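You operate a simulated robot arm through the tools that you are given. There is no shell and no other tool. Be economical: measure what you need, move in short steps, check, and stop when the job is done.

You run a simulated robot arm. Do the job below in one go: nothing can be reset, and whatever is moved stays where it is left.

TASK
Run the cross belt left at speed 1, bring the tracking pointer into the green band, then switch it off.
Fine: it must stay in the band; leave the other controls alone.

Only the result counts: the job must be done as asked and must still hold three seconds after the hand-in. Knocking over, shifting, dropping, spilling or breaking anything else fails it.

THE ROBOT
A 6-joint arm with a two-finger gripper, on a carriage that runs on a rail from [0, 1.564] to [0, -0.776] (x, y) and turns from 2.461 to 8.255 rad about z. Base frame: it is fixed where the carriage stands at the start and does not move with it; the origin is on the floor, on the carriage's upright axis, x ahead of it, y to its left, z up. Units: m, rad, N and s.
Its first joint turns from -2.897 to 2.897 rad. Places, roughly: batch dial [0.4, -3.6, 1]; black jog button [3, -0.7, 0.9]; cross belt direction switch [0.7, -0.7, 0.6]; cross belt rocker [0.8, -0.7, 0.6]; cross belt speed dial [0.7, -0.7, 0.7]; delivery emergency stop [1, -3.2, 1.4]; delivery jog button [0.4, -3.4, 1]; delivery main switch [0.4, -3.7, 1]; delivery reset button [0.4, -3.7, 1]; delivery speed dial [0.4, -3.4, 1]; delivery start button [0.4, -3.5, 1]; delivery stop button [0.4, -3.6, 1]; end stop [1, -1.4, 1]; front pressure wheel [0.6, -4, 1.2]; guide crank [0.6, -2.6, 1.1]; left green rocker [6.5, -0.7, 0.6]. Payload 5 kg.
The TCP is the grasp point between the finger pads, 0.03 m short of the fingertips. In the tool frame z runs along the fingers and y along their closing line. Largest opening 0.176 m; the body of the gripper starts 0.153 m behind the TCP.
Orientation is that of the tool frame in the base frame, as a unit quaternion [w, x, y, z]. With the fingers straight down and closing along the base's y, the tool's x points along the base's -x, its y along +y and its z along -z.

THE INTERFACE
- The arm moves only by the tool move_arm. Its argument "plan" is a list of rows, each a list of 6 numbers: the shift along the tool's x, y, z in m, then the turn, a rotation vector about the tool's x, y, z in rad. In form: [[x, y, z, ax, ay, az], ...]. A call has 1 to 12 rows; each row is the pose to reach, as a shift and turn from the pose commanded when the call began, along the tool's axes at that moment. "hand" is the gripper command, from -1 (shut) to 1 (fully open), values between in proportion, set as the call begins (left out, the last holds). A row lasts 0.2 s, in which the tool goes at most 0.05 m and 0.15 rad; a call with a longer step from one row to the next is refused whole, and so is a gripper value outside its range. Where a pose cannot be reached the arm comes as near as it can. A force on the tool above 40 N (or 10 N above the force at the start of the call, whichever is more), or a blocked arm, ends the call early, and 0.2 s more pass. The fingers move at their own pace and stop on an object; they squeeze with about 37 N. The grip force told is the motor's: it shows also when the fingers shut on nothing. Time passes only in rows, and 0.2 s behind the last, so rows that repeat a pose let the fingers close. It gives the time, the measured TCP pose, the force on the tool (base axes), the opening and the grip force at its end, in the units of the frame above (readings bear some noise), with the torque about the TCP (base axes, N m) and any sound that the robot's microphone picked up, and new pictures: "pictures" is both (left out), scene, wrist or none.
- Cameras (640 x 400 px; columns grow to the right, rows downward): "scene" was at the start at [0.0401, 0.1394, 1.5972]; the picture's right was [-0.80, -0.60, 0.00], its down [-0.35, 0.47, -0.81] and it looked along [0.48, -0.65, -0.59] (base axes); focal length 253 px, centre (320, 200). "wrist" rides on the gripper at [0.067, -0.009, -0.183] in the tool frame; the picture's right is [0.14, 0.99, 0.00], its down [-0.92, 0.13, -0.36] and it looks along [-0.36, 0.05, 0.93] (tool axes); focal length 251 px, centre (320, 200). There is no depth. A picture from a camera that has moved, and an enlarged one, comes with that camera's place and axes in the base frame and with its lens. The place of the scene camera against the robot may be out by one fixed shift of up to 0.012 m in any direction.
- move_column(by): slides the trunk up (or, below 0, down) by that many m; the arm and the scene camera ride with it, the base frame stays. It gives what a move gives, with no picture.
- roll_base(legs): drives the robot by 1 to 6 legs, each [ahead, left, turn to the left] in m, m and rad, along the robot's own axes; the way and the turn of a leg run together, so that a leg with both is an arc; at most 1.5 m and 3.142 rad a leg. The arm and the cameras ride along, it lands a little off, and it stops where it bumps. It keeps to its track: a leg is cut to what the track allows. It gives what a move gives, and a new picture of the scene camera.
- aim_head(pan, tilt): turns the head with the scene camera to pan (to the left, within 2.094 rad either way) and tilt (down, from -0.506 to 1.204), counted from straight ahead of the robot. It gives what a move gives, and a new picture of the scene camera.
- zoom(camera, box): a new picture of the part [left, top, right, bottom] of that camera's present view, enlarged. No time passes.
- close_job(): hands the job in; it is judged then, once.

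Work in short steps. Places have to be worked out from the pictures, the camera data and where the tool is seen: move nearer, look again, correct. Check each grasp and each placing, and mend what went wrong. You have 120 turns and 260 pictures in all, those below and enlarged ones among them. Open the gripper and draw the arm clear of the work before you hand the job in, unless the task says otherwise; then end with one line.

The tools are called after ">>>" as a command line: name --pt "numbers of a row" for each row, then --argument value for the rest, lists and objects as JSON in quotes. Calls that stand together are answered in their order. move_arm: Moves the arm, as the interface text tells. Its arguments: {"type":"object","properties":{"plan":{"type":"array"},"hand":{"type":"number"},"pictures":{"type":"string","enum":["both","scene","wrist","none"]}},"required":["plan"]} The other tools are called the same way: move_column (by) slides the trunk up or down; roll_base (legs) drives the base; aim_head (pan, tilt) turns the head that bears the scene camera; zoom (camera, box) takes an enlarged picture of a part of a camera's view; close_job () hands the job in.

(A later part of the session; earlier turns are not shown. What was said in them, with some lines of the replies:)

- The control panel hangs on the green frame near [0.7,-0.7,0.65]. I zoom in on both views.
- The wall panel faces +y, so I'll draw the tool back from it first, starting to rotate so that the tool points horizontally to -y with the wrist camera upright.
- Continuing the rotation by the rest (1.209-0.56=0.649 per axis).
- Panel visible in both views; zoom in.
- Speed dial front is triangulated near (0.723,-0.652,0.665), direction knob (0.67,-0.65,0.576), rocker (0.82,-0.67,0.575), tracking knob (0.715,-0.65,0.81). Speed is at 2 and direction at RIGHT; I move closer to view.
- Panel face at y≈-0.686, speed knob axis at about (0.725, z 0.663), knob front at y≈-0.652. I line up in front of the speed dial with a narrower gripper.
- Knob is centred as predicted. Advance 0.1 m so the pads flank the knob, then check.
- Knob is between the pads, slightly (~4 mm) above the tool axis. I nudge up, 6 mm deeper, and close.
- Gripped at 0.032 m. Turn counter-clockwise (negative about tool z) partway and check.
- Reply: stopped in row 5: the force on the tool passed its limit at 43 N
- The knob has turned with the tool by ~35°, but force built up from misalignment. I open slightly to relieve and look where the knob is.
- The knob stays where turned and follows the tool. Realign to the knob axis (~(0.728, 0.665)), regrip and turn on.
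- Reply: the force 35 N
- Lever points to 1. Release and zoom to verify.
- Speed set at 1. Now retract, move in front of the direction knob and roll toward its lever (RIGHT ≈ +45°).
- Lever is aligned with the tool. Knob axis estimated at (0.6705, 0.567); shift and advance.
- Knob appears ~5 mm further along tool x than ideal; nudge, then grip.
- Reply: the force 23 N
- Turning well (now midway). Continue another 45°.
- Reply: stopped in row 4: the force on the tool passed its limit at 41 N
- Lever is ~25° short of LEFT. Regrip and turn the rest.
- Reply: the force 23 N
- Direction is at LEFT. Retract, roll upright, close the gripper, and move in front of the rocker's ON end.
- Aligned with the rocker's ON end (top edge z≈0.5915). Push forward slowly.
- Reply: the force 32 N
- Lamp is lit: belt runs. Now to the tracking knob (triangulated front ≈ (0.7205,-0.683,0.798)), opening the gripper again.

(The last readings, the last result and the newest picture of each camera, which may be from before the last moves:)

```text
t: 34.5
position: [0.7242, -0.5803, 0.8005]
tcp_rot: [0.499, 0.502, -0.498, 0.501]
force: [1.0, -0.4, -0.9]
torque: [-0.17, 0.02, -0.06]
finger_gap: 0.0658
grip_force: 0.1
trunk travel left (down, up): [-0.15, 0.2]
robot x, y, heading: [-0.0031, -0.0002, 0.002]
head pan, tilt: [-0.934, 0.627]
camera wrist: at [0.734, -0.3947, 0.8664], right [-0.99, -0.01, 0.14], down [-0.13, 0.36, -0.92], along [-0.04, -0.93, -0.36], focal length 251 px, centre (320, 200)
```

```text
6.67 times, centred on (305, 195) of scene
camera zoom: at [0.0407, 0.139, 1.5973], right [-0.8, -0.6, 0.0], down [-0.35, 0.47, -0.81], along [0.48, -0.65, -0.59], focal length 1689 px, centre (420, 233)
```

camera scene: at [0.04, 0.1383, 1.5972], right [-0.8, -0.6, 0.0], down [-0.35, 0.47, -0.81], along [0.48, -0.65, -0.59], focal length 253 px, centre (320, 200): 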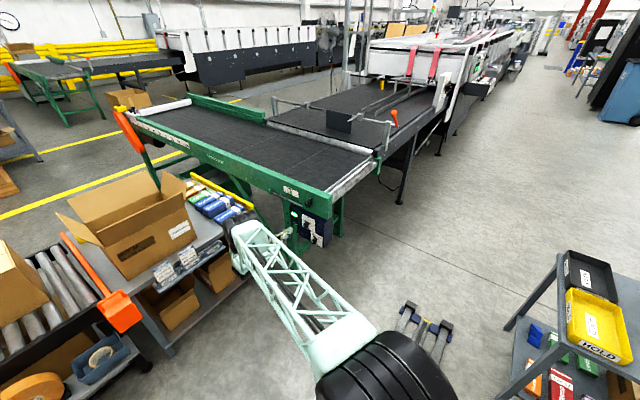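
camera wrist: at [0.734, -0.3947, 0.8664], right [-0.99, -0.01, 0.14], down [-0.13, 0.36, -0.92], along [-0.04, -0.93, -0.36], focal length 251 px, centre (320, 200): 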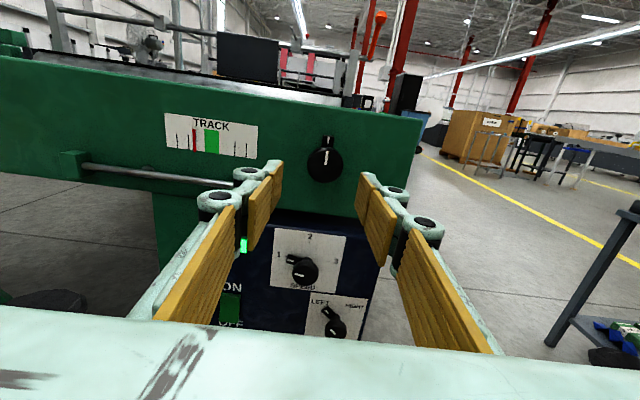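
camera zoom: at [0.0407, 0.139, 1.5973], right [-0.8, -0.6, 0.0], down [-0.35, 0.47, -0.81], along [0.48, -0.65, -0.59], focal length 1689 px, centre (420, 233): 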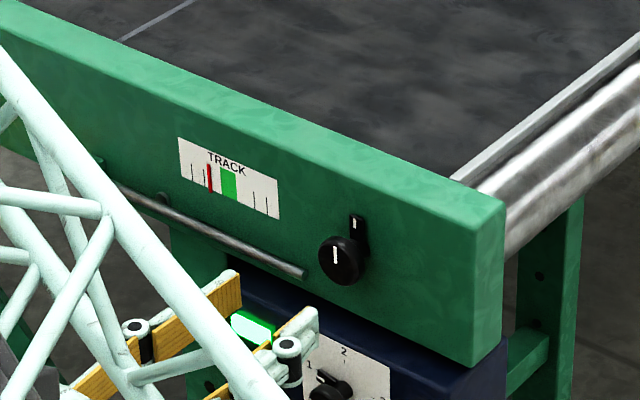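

Pointer still at the left of the green band, barely drifting. Knob axis ≈ (0.721, 0.7995), diameter ≈0.043; advance and grip.

>>> move_arm --pt "0 0.002 0.03 0 0 0" --pt "-0.001 0.003 0.06 0 0 0" --pt "-0.001 0.003 0.085 0 0 0" --pt "-0.001 0.003 0.1 0 0 0" --hand -0.25 --pictures "wrist"

>>> zoom --camera "wrist" --box '[80, 80, 420, 260]'

```text
t: 35.5
position: [0.7241, -0.6784, 0.7996]
tcp_rot: [0.499, 0.502, -0.497, 0.502]
force: [-3.5, 16.1, 3.3]
torque: [0.01, 0.06, -0.84]
finger_gap: 0.0682
grip_force: 2.6
trunk travel left (down, up): [-0.15, 0.2]
robot x, y, heading: [0.0002, -0.0021, 0.001]
head pan, tilt: [-0.934, 0.627]
camera wrist: at [0.7325, -0.4931, 0.8654], right [-0.99, -0.01, 0.14], down [-0.13, 0.36, -0.92], along [-0.04, -0.93, -0.36], focal length 251 px, centre (320, 200)
```

wrist: 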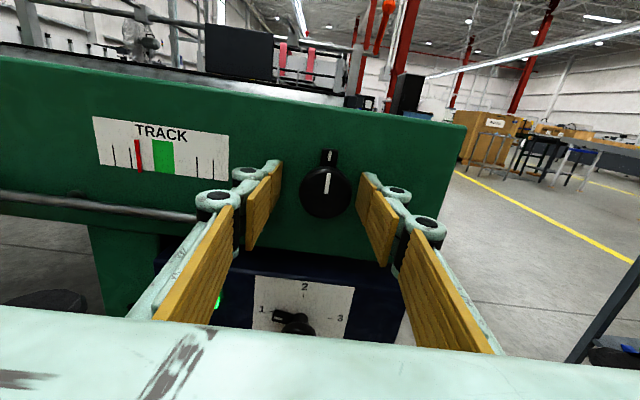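

```text
1.88 times, centred on (250, 170) of wrist
camera zoom: at [0.7325, -0.4931, 0.8654], right [-0.99, -0.01, 0.14], down [-0.13, 0.36, -0.92], along [-0.04, -0.93, -0.36], focal length 473 px, centre (452, 256)
```

zoom: 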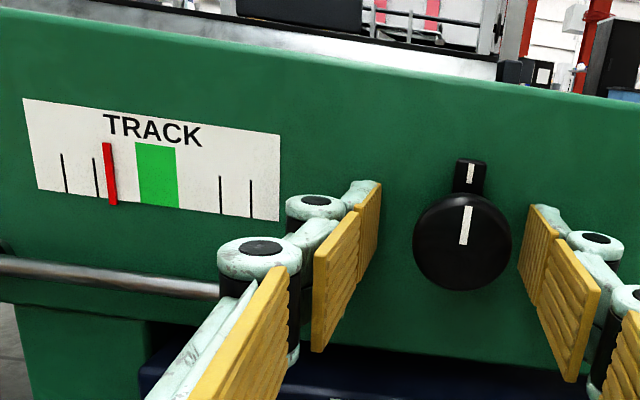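

Right fingertip touches the frame face; back off 6 mm and close on the knob.

>>> move_arm --pt "0.001 0.001 -0.006 0 0 0" --pt "0.001 0.001 -0.006 0 0 0" --pictures "none"

>>> move_arm --pt "0 0 0 0 0 0" --pt "0 0 0 0 0 0" --pt "0 0 0 0 0 0" --hand -1 --pictures "wrist"

>>> zoom --camera "wrist" --box '[80, 100, 240, 200]'

```text
t: 36.1
position: [0.7216, -0.673, 0.801]
tcp_rot: [0.498, 0.502, -0.498, 0.502]
force: [0.2, 0.1, -0.3]
torque: [0.01, -0.02, -0.01]
finger_gap: 0.0661
grip_force: 0.0
trunk travel left (down, up): [-0.15, 0.2]
robot x, y, heading: [-0.0017, 0.003, 0.003]
head pan, tilt: [-0.934, 0.627]
```

```text
t: 37.0
position: [0.7204, -0.6736, 0.799]
tcp_rot: [0.499, 0.502, -0.498, 0.501]
force: [-16.1, 5.4, 1.0]
torque: [-0.1, -0.04, -0.27]
finger_gap: 0.0399
grip_force: 44.8
trunk travel left (down, up): [-0.15, 0.2]
robot x, y, heading: [0.0016, -0.0015, -0.001]
head pan, tilt: [-0.934, 0.627]
camera wrist: at [0.729, -0.4892, 0.8661], right [-0.99, 0.0, 0.14], down [-0.13, 0.36, -0.92], along [-0.05, -0.93, -0.36], focal length 251 px, centre (320, 200)
```

wrist: 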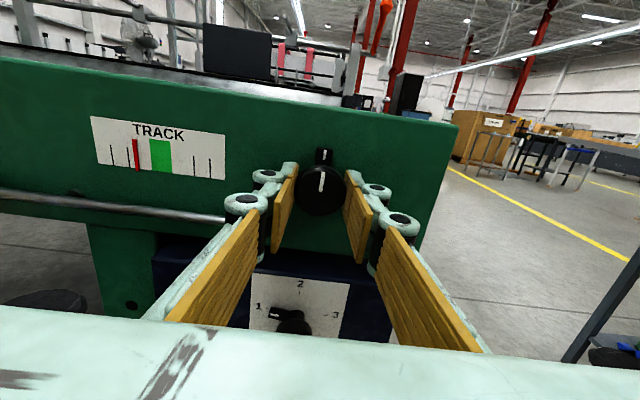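

```text
4.00 times, centred on (160, 150) of wrist
camera zoom: at [0.729, -0.4892, 0.8661], right [-0.99, 0.0, 0.14], down [-0.13, 0.36, -0.92], along [-0.05, -0.93, -0.36], focal length 1006 px, centre (960, 400)
```

zoom: 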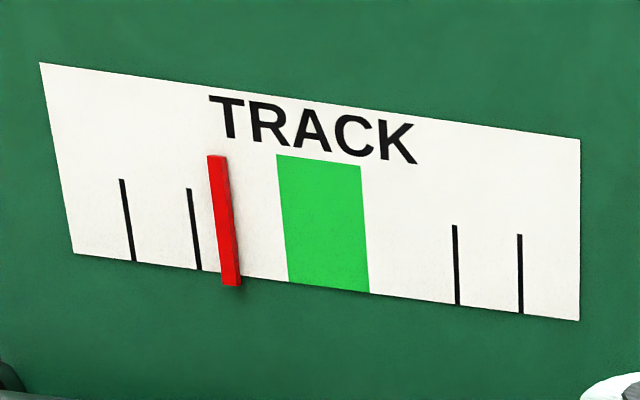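

Gripped (0.040 m). Turn clockwise 0.25 rad and watch the pointer.

>>> move_arm --pt "0 0 0 0 0 0.08" --pt "0 0 0 0 0 0.16" --pt "0 0 0 0 0 0.25" --pt "0 0 0 0 0 0.25" --pictures "wrist"

>>> zoom --camera "wrist" --box '[60, 100, 260, 260]'

```text
t: 38.0
position: [0.7188, -0.674, 0.7991]
tcp_rot: [0.432, 0.436, -0.557, 0.56]
force: [-25.9, 7.5, -1.8]
torque: [-0.15, -0.04, -0.38]
finger_gap: 0.0398
grip_force: 45.0
trunk travel left (down, up): [-0.15, 0.2]
robot x, y, heading: [0.0026, 0.0012, 0.004]
head pan, tilt: [-0.934, 0.627]
camera wrist: at [0.7122, -0.4894, 0.8665], right [-0.99, 0.0, -0.11], down [0.1, 0.36, -0.93], along [0.04, -0.93, -0.36], focal length 251 px, centre (320, 200)
```

wrist: 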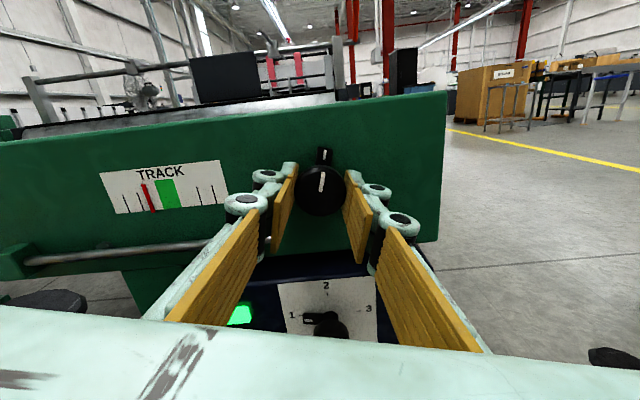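

```text
2.50 times, centred on (160, 180) of wrist
camera zoom: at [0.7122, -0.4894, 0.8665], right [-0.99, 0.0, -0.11], down [0.1, 0.36, -0.93], along [0.04, -0.93, -0.36], focal length 629 px, centre (720, 250)
```

zoom: 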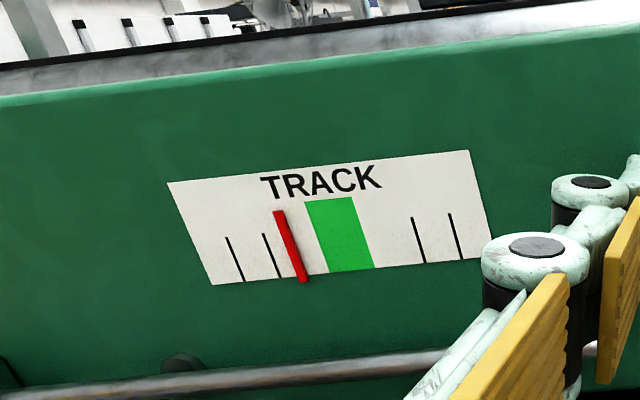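

Pointer seems moved right a bit; wait a second to see whether it drifts or is static.

>>> move_arm --pt "0 0 0 0 0 0" --pt "0 0 0 0 0 0" --pt "0 0 0 0 0 0" --pt "0 0 0 0 0 0" --pt "0 0 0 0 0 0" --pt "0 0 0 0 0 0" --pt "0 0 0 0 0 0" --pt "0 0 0 0 0 0" --pictures "none"

>>> zoom --camera "wrist" --box '[60, 100, 260, 260]'

```text
t: 39.8
position: [0.7202, -0.6738, 0.7998]
tcp_rot: [0.433, 0.436, -0.557, 0.559]
force: [-35.6, 8.7, -8.7]
torque: [0.09, -0.02, -0.4]
finger_gap: 0.04
grip_force: 44.9
trunk travel left (down, up): [-0.15, 0.2]
robot x, y, heading: [-0.0004, 0.001, -0.001]
head pan, tilt: [-0.934, 0.627]
```

```text
2.50 times, centred on (160, 180) of wrist
camera zoom: at [0.7122, -0.4894, 0.8665], right [-0.99, -0.01, -0.11], down [0.1, 0.36, -0.93], along [0.04, -0.93, -0.36], focal length 629 px, centre (720, 250)
```

zoom: 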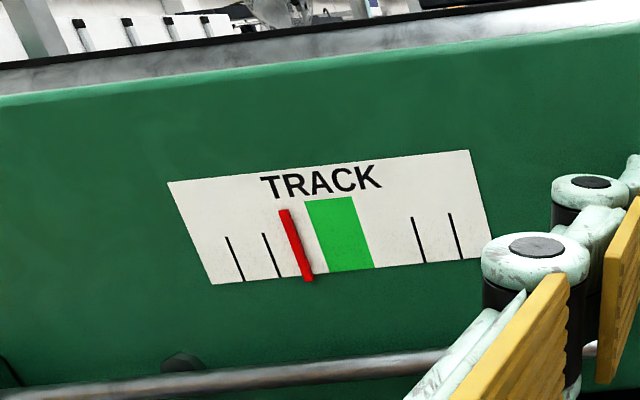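

Pointer drifts right at ~3 px/s, ~16 s to centre. I relieve the side force with a 2 mm shift and wait.

>>> move_arm --pt "0 0.002 0 0 0 0" --pt "0 0.002 0 0 0 0" --pt "0 0.002 0 0 0 0" --pt "0 0.002 0 0 0 0" --pt "0 0.002 0 0 0 0" --pt "0 0.002 0 0 0 0" --pt "0 0.002 0 0 0 0" --pt "0 0.002 0 0 0 0" --pt "0 0.002 0 0 0 0" --pt "0 0.002 0 0 0 0" --pt "0 0.002 0 0 0 0" --pictures "none"

>>> zoom --camera "wrist" --box '[60, 100, 260, 260]'

```text
t: 42.1
position: [0.7191, -0.6726, 0.7996]
tcp_rot: [0.432, 0.435, -0.557, 0.56]
force: [-5.9, -6.9, -1.5]
torque: [0.02, 0.01, -0.01]
finger_gap: 0.04
grip_force: 45.0
trunk travel left (down, up): [-0.15, 0.2]
robot x, y, heading: [0.0017, -0.0004, -0.001]
head pan, tilt: [-0.934, 0.627]
```

```text
2.50 times, centred on (160, 180) of wrist
camera zoom: at [0.7118, -0.4894, 0.8663], right [-0.99, -0.01, -0.11], down [0.1, 0.36, -0.93], along [0.05, -0.93, -0.36], focal length 629 px, centre (720, 250)
```

zoom: 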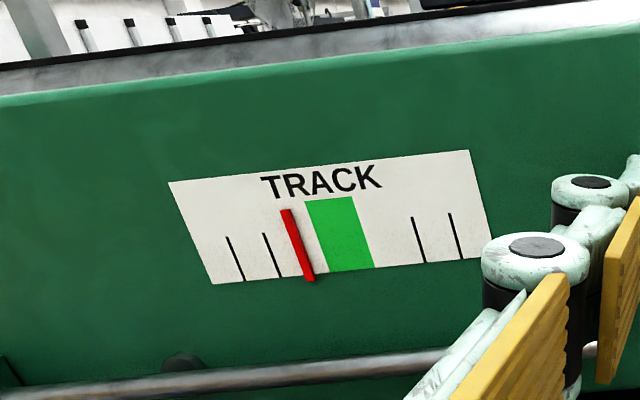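

The pointer settles: it follows the knob with a lag (~12 px per 0.25 rad). About 0.8 rad more is needed; turn on.

>>> move_arm --pt "0 0 0 0 0 0.1" --pt "0 0 0 0 0 0.2" --pt "0 0 0 0 0 0.3" --pt "0 0 0 0 0 0.4" --pt "0 0 0 0 0 0.5" --pt "0 0 0 0 0 0.6" --pt "0 0 0 0 0 0.7" --pictures "none"

>>> move_arm --pt "0 0 0 0 0 0" --pt "0 0 0 0 0 0" --pt "0 0 0 0 0 0" --pt "0 0 0 0 0 0" --pt "0 0 0 0 0 0" --pt "0 0 0 0 0 0" --pt "0 0 0 0 0 0" --pt "0 0 0 0 0 0" --pt "0 0 0 0 0 0" --pt "0 0 0 0 0 0" --pictures "wrist"

```text
t: 43.8
position: [0.7196, -0.6738, 0.8001]
tcp_rot: [0.214, 0.218, -0.672, 0.675]
force: [3.5, -9.2, 6.9]
torque: [-0.26, 0.01, -0.09]
finger_gap: 0.0401
grip_force: 45.1
trunk travel left (down, up): [-0.15, 0.2]
robot x, y, heading: [-0.0012, -0.0002, 0.002]
head pan, tilt: [-0.934, 0.627]
```

```text
t: 46.0
position: [0.7202, -0.6731, 0.799]
tcp_rot: [0.214, 0.218, -0.673, 0.674]
force: [10.2, -10.6, 13.4]
torque: [-0.16, -0.04, 0.09]
finger_gap: 0.0397
grip_force: 44.9
trunk travel left (down, up): [-0.15, 0.2]
robot x, y, heading: [-0.0003, -0.0012, 0.006]
head pan, tilt: [-0.934, 0.627]
camera wrist: at [0.6704, -0.4896, 0.8457], right [-0.69, -0.01, -0.72], down [0.67, 0.37, -0.64], along [0.27, -0.93, -0.25], focal length 251 px, centre (320, 200)
```

wrist: 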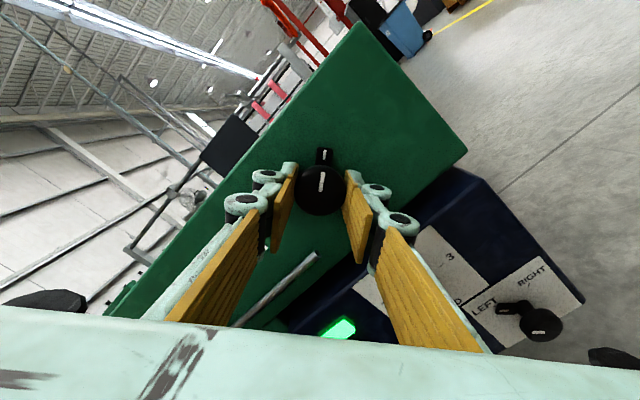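

The scale is hidden from the wrist camera; check by the scene camera.

>>> zoom --camera "scene" --box '[265, 165, 345, 225]'

```text
6.67 times, centred on (305, 195) of scene
camera zoom: at [0.0398, 0.1393, 1.5973], right [-0.8, -0.6, 0.0], down [-0.35, 0.47, -0.81], along [0.48, -0.65, -0.59], focal length 1689 px, centre (420, 233)
```

zoom: 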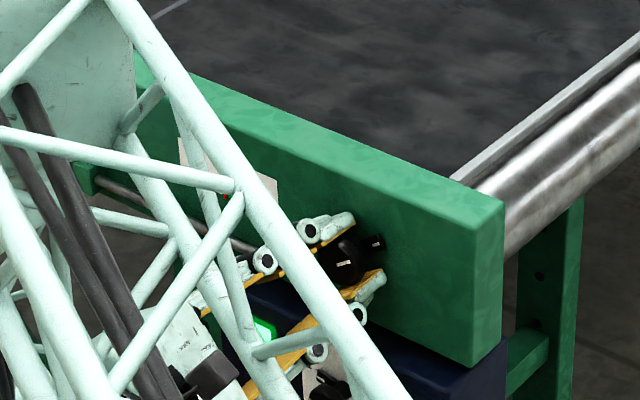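

Blocked by the arm. Release, back off and roll upright to see the scale.

>>> move_arm --pt "0 0 0 0 0 0" --pt "0 0 0 0 0 0" --pt "0 0 -0.04 0 0 0" --pt "0 0 -0.08 0 0 -0.1" --pt "0 0 -0.1 0 0 -0.24" --pt "0 0 -0.1 0 0 -0.38" --pt "0 0 -0.1 0 0 -0.52" --pt "0 0 -0.1 0 0 -0.66" --pt "0 0 -0.1 0 0 -0.8" --pt "0 0 -0.1 0 0 -0.92" --hand -0.25 --pictures "wrist"

>>> zoom --camera "wrist" --box '[140, 80, 380, 240]'

```text
t: 48.1
position: [0.7188, -0.5732, 0.7999]
tcp_rot: [0.492, 0.495, -0.505, 0.509]
force: [-0.1, 0.0, -0.3]
torque: [0.01, -0.01, -0.02]
finger_gap: 0.0662
grip_force: 0.0
trunk travel left (down, up): [-0.15, 0.2]
robot x, y, heading: [-0.0027, 0.004, -0.0]
head pan, tilt: [-0.934, 0.627]
camera wrist: at [0.7262, -0.3887, 0.866], right [-0.99, -0.01, 0.11], down [-0.11, 0.36, -0.93], along [-0.03, -0.93, -0.36], focal length 251 px, centre (320, 200)
```

wrist: 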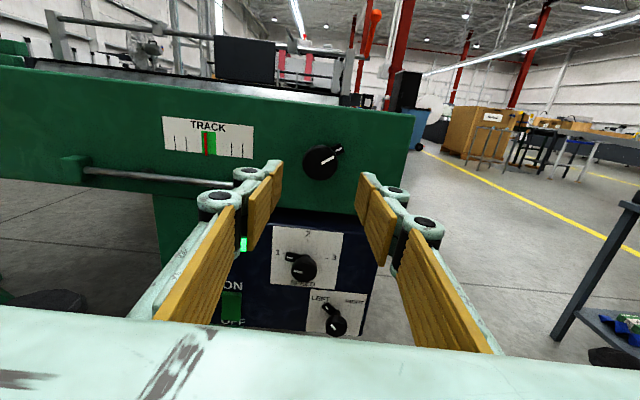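

```text
2.50 times, centred on (260, 160) of wrist
camera zoom: at [0.7262, -0.3887, 0.866], right [-0.99, -0.01, 0.11], down [-0.11, 0.36, -0.93], along [-0.03, -0.93, -0.36], focal length 629 px, centre (470, 300)
```

zoom: 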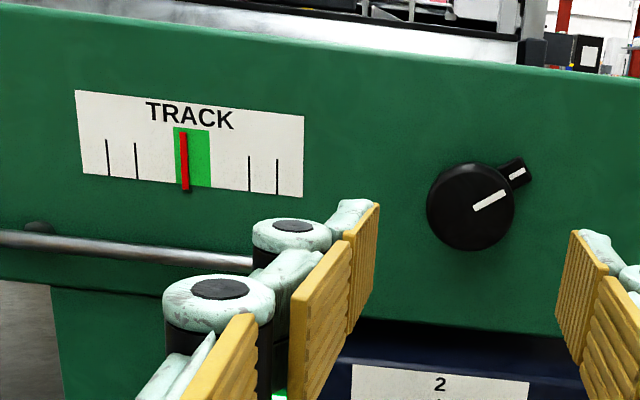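

Pointer is in the band's left part. Check whether it is still moving.

>>> move_arm --pt "0 0 0 0 0 0" --pt "0 0 0 0 0 0" --pt "0 0 0 0 0 0" --pt "0 0 0 0 0 0" --pt "0 0 0 0 0 0" --pt "0 0 0 0 0 0" --pt "0 0 0 0 0 0" --pt "0 0 0 0 0 0" --pt "0 0 0 0 0 0" --pt "0 0 0 0 0 0" --pt "0 0 0 0 0 0" --pt "0 0 0 0 0 0" --pictures "none"

>>> zoom --camera "wrist" --box '[140, 80, 380, 240]'

```text
t: 50.8
position: [0.7199, -0.5725, 0.8003]
tcp_rot: [0.491, 0.495, -0.505, 0.509]
force: [-0.6, -0.3, -0.1]
torque: [-0.03, 0.01, -0.01]
finger_gap: 0.0663
grip_force: 0.2
trunk travel left (down, up): [-0.15, 0.2]
robot x, y, heading: [-0.0024, 0.0011, 0.004]
head pan, tilt: [-0.934, 0.627]
```

```text
2.50 times, centred on (260, 160) of wrist
camera zoom: at [0.726, -0.3887, 0.866], right [-0.99, -0.01, 0.11], down [-0.1, 0.36, -0.93], along [-0.03, -0.93, -0.36], focal length 629 px, centre (470, 300)
```

zoom: 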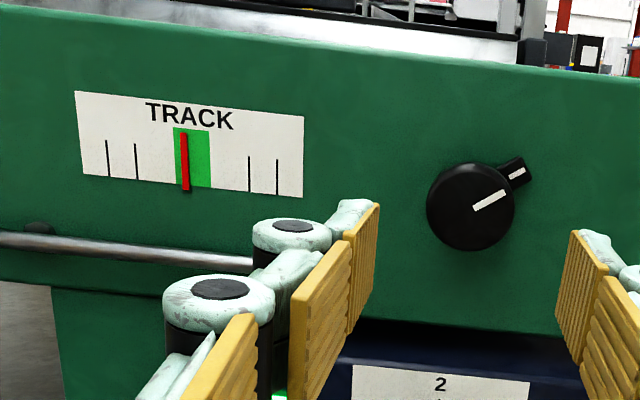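

Settled fully inside the green band. Now move to the OFF end of the rocker with closed fingers.

>>> move_arm --pt "-0.04 -0.017 0 0 0 0" --pt "-0.08 -0.034 0 0 0 0" --pt "-0.12 -0.051 0 0 0 0" --pt "-0.16 -0.068 0 0 0 0" --pt "-0.2 -0.085 0 0 0 0" --pt "-0.235 -0.1 0 0 0 0" --pt "-0.255 -0.106 0 0 0 -0.02" --pt "-0.255 -0.106 0 0 0 -0.02" --hand -1 --pictures "wrist"

>>> zoom --camera "scene" --box '[265, 165, 345, 255]'

>>> zoom --camera "wrist" --box '[240, 60, 400, 200]'

```text
t: 52.5
position: [0.8319, -0.5736, 0.547]
tcp_rot: [0.497, 0.499, -0.501, 0.503]
force: [0.4, 0.0, 0.0]
torque: [-0.03, 0.02, -0.01]
finger_gap: 0.0
grip_force: 37.0
trunk travel left (down, up): [-0.15, 0.2]
robot x, y, heading: [-0.0007, 0.0001, -0.006]
head pan, tilt: [-0.934, 0.627]
camera wrist: at [0.8406, -0.3888, 0.6136], right [-0.99, -0.01, 0.13], down [-0.12, 0.36, -0.92], along [-0.04, -0.93, -0.36], focal length 251 px, centre (320, 200)
```

wrist: 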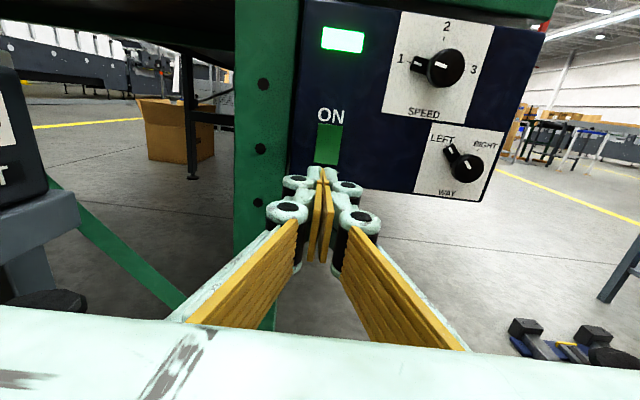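

```text
4.44 times, centred on (305, 210) of scene
camera zoom: at [0.0401, 0.1391, 1.5973], right [-0.8, -0.6, 0.0], down [-0.35, 0.47, -0.81], along [0.48, -0.65, -0.59], focal length 1126 px, centre (387, 156)
```

zoom: 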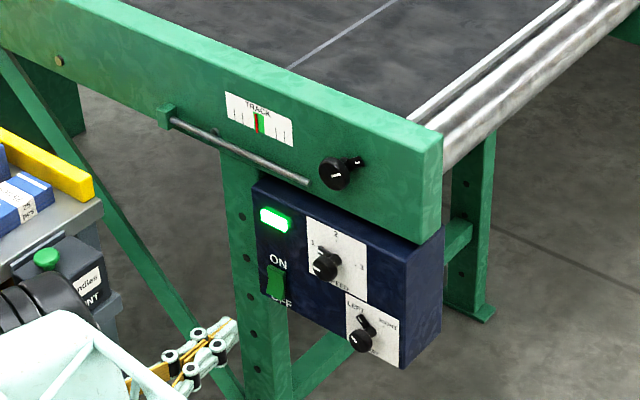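

```text
2.86 times, centred on (320, 130) of wrist
camera zoom: at [0.8406, -0.3888, 0.6136], right [-0.99, -0.01, 0.13], down [-0.12, 0.36, -0.92], along [-0.04, -0.93, -0.36], focal length 718 px, centre (320, 400)
```

zoom: 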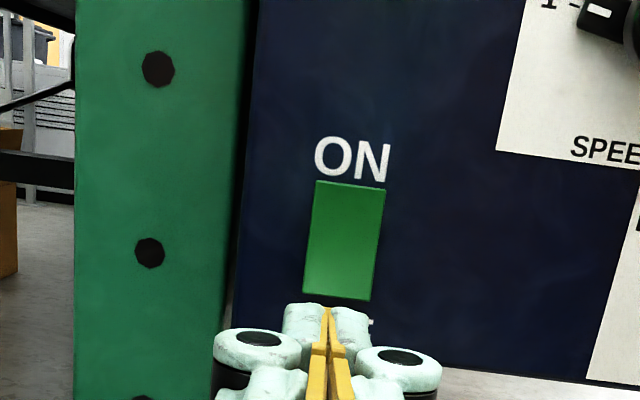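

>>> zoom --camera "scene" --box '[290, 184, 306, 204]'

```text
16.00 times, centred on (298, 194) of scene
camera zoom: at [0.0401, 0.1391, 1.5973], right [-0.8, -0.6, 0.0], down [-0.35, 0.47, -0.81], along [0.48, -0.65, -0.59], focal length 4054 px, centre (672, 296)
```

zoom: 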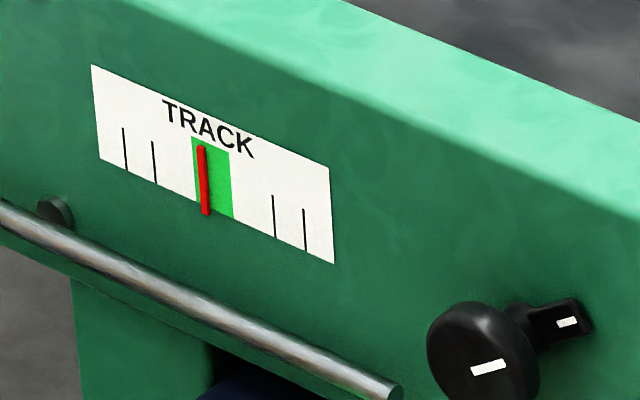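

Pointer is well within the band from both views. Rocker spans z 0.546–0.591 at x≈0.826; shift 6 mm and press the OFF end.

>>> move_arm --pt "0 0.006 0.03 0 0 0" --pt "0 0.006 0.055 0 0 0" --pt "0 0.006 0.064 0 0 0" --pt "0 0.006 0.068 0 0 0" --pt "0 0.006 0.072 0 0 0" --pt "0 0.006 0.076 0 0 0" --pt "0 0.006 0.08 0 0 0" --pictures "none"

>>> move_arm --pt "0 0 -0.05 0 0 0" --pt "0 0 -0.1 0 0 0" --pictures "wrist"

>>> zoom --camera "scene" --box '[265, 165, 345, 255]'

```text
t: 54.1
position: [0.8267, -0.6507, 0.5466]
tcp_rot: [0.497, 0.5, -0.5, 0.503]
force: [-7.3, 17.4, 0.5]
torque: [-0.32, -0.13, -0.23]
finger_gap: 0.0062
grip_force: 44.7
trunk travel left (down, up): [-0.15, 0.2]
robot x, y, heading: [-0.001, -0.0003, 0.001]
head pan, tilt: [-0.934, 0.627]
```

```text
t: 54.8
position: [0.8262, -0.5534, 0.5475]
tcp_rot: [0.496, 0.5, -0.5, 0.504]
force: [-0.3, -1.1, -0.1]
torque: [-0.04, 0.04, 0.07]
finger_gap: 0.0001
grip_force: 45.2
trunk travel left (down, up): [-0.15, 0.2]
robot x, y, heading: [0.0011, 0.0004, 0.0]
head pan, tilt: [-0.934, 0.627]
camera wrist: at [0.8346, -0.3692, 0.6146], right [-0.99, -0.01, 0.13], down [-0.12, 0.36, -0.92], along [-0.04, -0.93, -0.36], focal length 251 px, centre (320, 200)
```

wrist: 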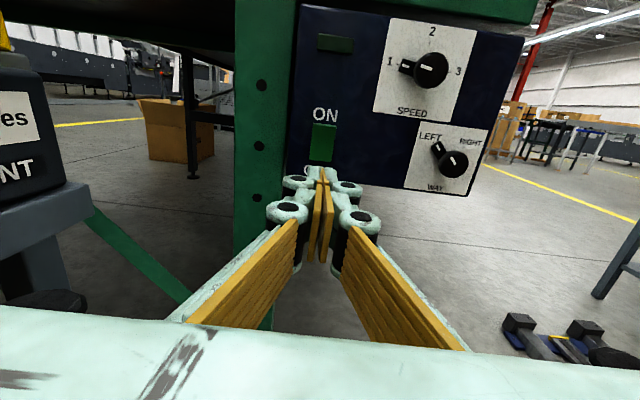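

```text
4.44 times, centred on (305, 210) of scene
camera zoom: at [0.0398, 0.1385, 1.5973], right [-0.8, -0.6, 0.0], down [-0.35, 0.47, -0.81], along [0.48, -0.65, -0.59], focal length 1126 px, centre (387, 156)
```

zoom: 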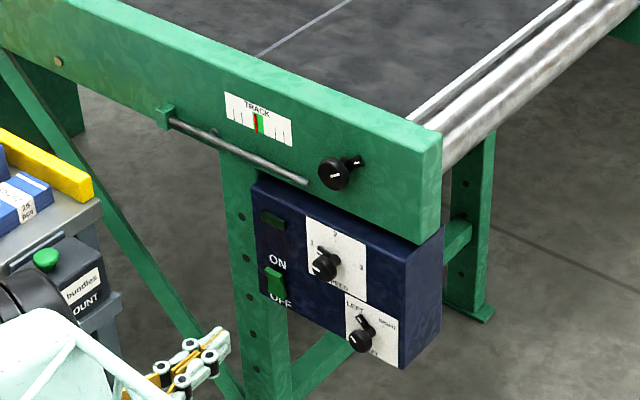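

Lamp is out, belt off. Draw back further, open the gripper, and check the pointer again after a few seconds.

>>> move_arm --pt "0 0.01 -0.05 0 0 0" --pt "0.02 0.02 -0.1 0 0 0" --pt "0.05 0.03 -0.13 0 0 0" --pt "0.09 0.04 -0.14 0 0 0" --pt "0.13 0.05 -0.14 0 0 0" --pt "0.13 0.05 -0.14 0 0 0" --pt "0.13 0.05 -0.14 0 0 0" --pt "0.13 0.05 -0.14 0 0 0" --pt "0.13 0.05 -0.14 0 0 0" --pt "0.13 0.05 -0.14 0 0 0" --pt "0.13 0.05 -0.14 0 0 0" --pt "0.13 0.05 -0.14 0 0 0" --hand 0.5 --pictures "none"

>>> zoom --camera "wrist" --box '[200, 40, 440, 260]'

>>> zoom --camera "scene" --box '[290, 184, 306, 204]'

```text
refused: row 1 steps farther than a row can; nothing moved
```

```text
1.82 times, centred on (320, 150) of wrist
camera zoom: at [0.8346, -0.3692, 0.6146], right [-0.99, -0.01, 0.13], down [-0.12, 0.36, -0.92], along [-0.04, -0.93, -0.36], focal length 457 px, centre (320, 291)
```

zoom: 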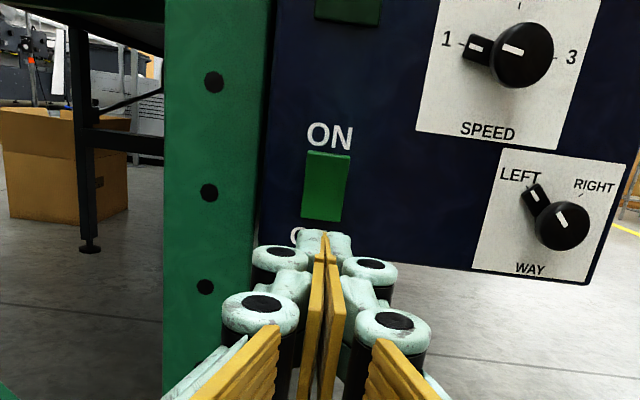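

```text
16.00 times, centred on (298, 194) of scene
camera zoom: at [0.0398, 0.1385, 1.5973], right [-0.8, -0.6, 0.0], down [-0.35, 0.47, -0.81], along [0.48, -0.65, -0.59], focal length 4054 px, centre (672, 296)
```

zoom: 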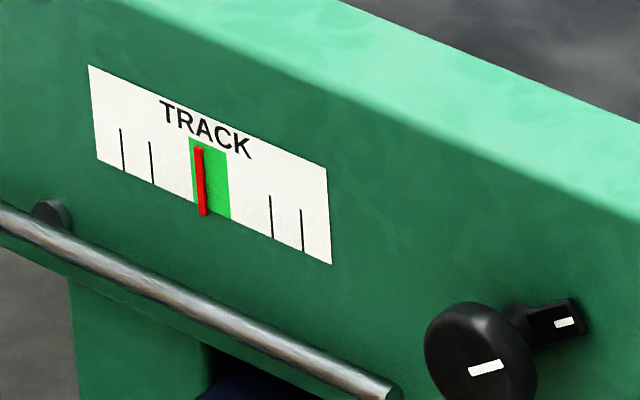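

The step was too long; repeat with smaller rows.

>>> move_arm --pt "0 0.01 -0.04 0 0 0" --pt "0.02 0.02 -0.08 0 0 0" --pt "0.045 0.03 -0.11 0 0 0" --pt "0.085 0.04 -0.13 0 0 0" --pt "0.125 0.05 -0.14 0 0 0" --pt "0.125 0.05 -0.14 0 0 0" --pt "0.125 0.05 -0.14 0 0 0" --pt "0.125 0.05 -0.14 0 0 0" --pt "0.125 0.05 -0.14 0 0 0" --pt "0.125 0.05 -0.14 0 0 0" --pt "0.125 0.05 -0.14 0 0 0" --pt "0.125 0.05 -0.14 0 0 0" --hand 0.5 --pictures "wrist"

>>> zoom --camera "wrist" --box '[200, 80, 400, 260]'

>>> zoom --camera "scene" --box '[290, 184, 306, 204]'

```text
t: 57.4
position: [0.7746, -0.4128, 0.6727]
tcp_rot: [0.496, 0.499, -0.5, 0.504]
force: [-0.7, 0.9, -0.3]
torque: [-0.03, 0.01, 0.01]
finger_gap: 0.1322
grip_force: 0.1
trunk travel left (down, up): [-0.15, 0.2]
robot x, y, heading: [0.0015, -0.0031, 0.0]
head pan, tilt: [-0.934, 0.627]
camera wrist: at [0.7816, -0.2289, 0.7386], right [-0.99, -0.01, 0.13], down [-0.12, 0.36, -0.92], along [-0.04, -0.93, -0.36], focal length 251 px, centre (320, 200)
```

wrist: 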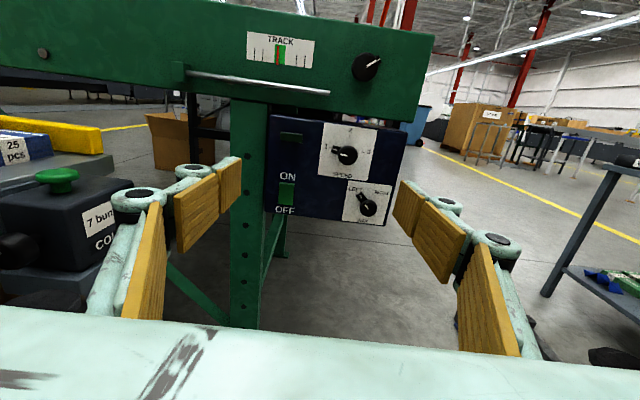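

```text
2.22 times, centred on (300, 170) of wrist
camera zoom: at [0.7816, -0.2289, 0.7386], right [-0.99, -0.01, 0.13], down [-0.12, 0.36, -0.92], along [-0.04, -0.93, -0.36], focal length 559 px, centre (364, 267)
```

zoom: 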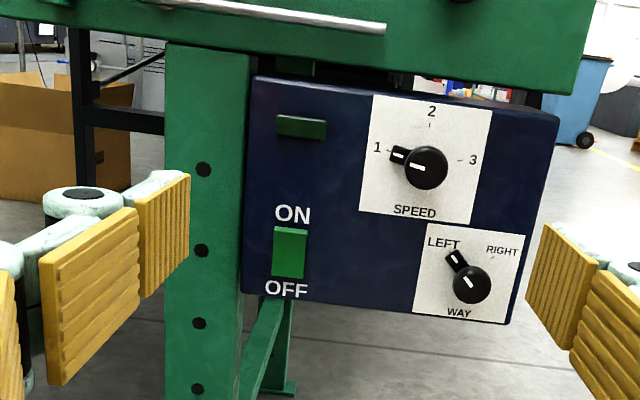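

```text
16.00 times, centred on (298, 194) of scene
camera zoom: at [0.0399, 0.1392, 1.5972], right [-0.8, -0.6, 0.0], down [-0.35, 0.47, -0.81], along [0.48, -0.65, -0.59], focal length 4054 px, centre (672, 296)
```

zoom: 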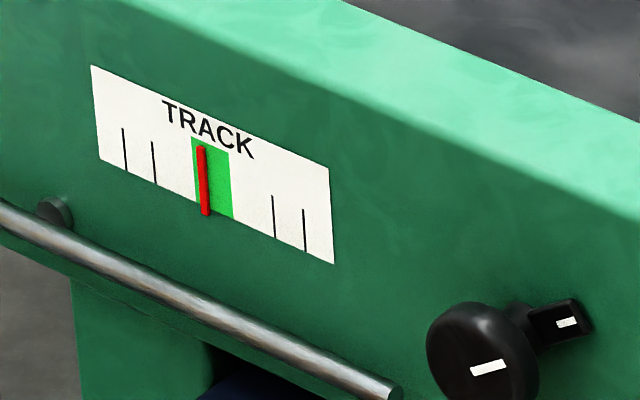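

The belt is off with the dial at 1 and the switch at LEFT. The pointer has not moved and sits inside the green band, and the arm is clear with the gripper open. I hand it in.

>>> close_job

```text
The job is handed in.
```

I ran the cross belt left at speed 1, brought the tracking pointer into the green band (it settled in the left half, fully inside), and switched the belt off. It was still in the band about three seconds after switch-off. I left all the other controls alone.
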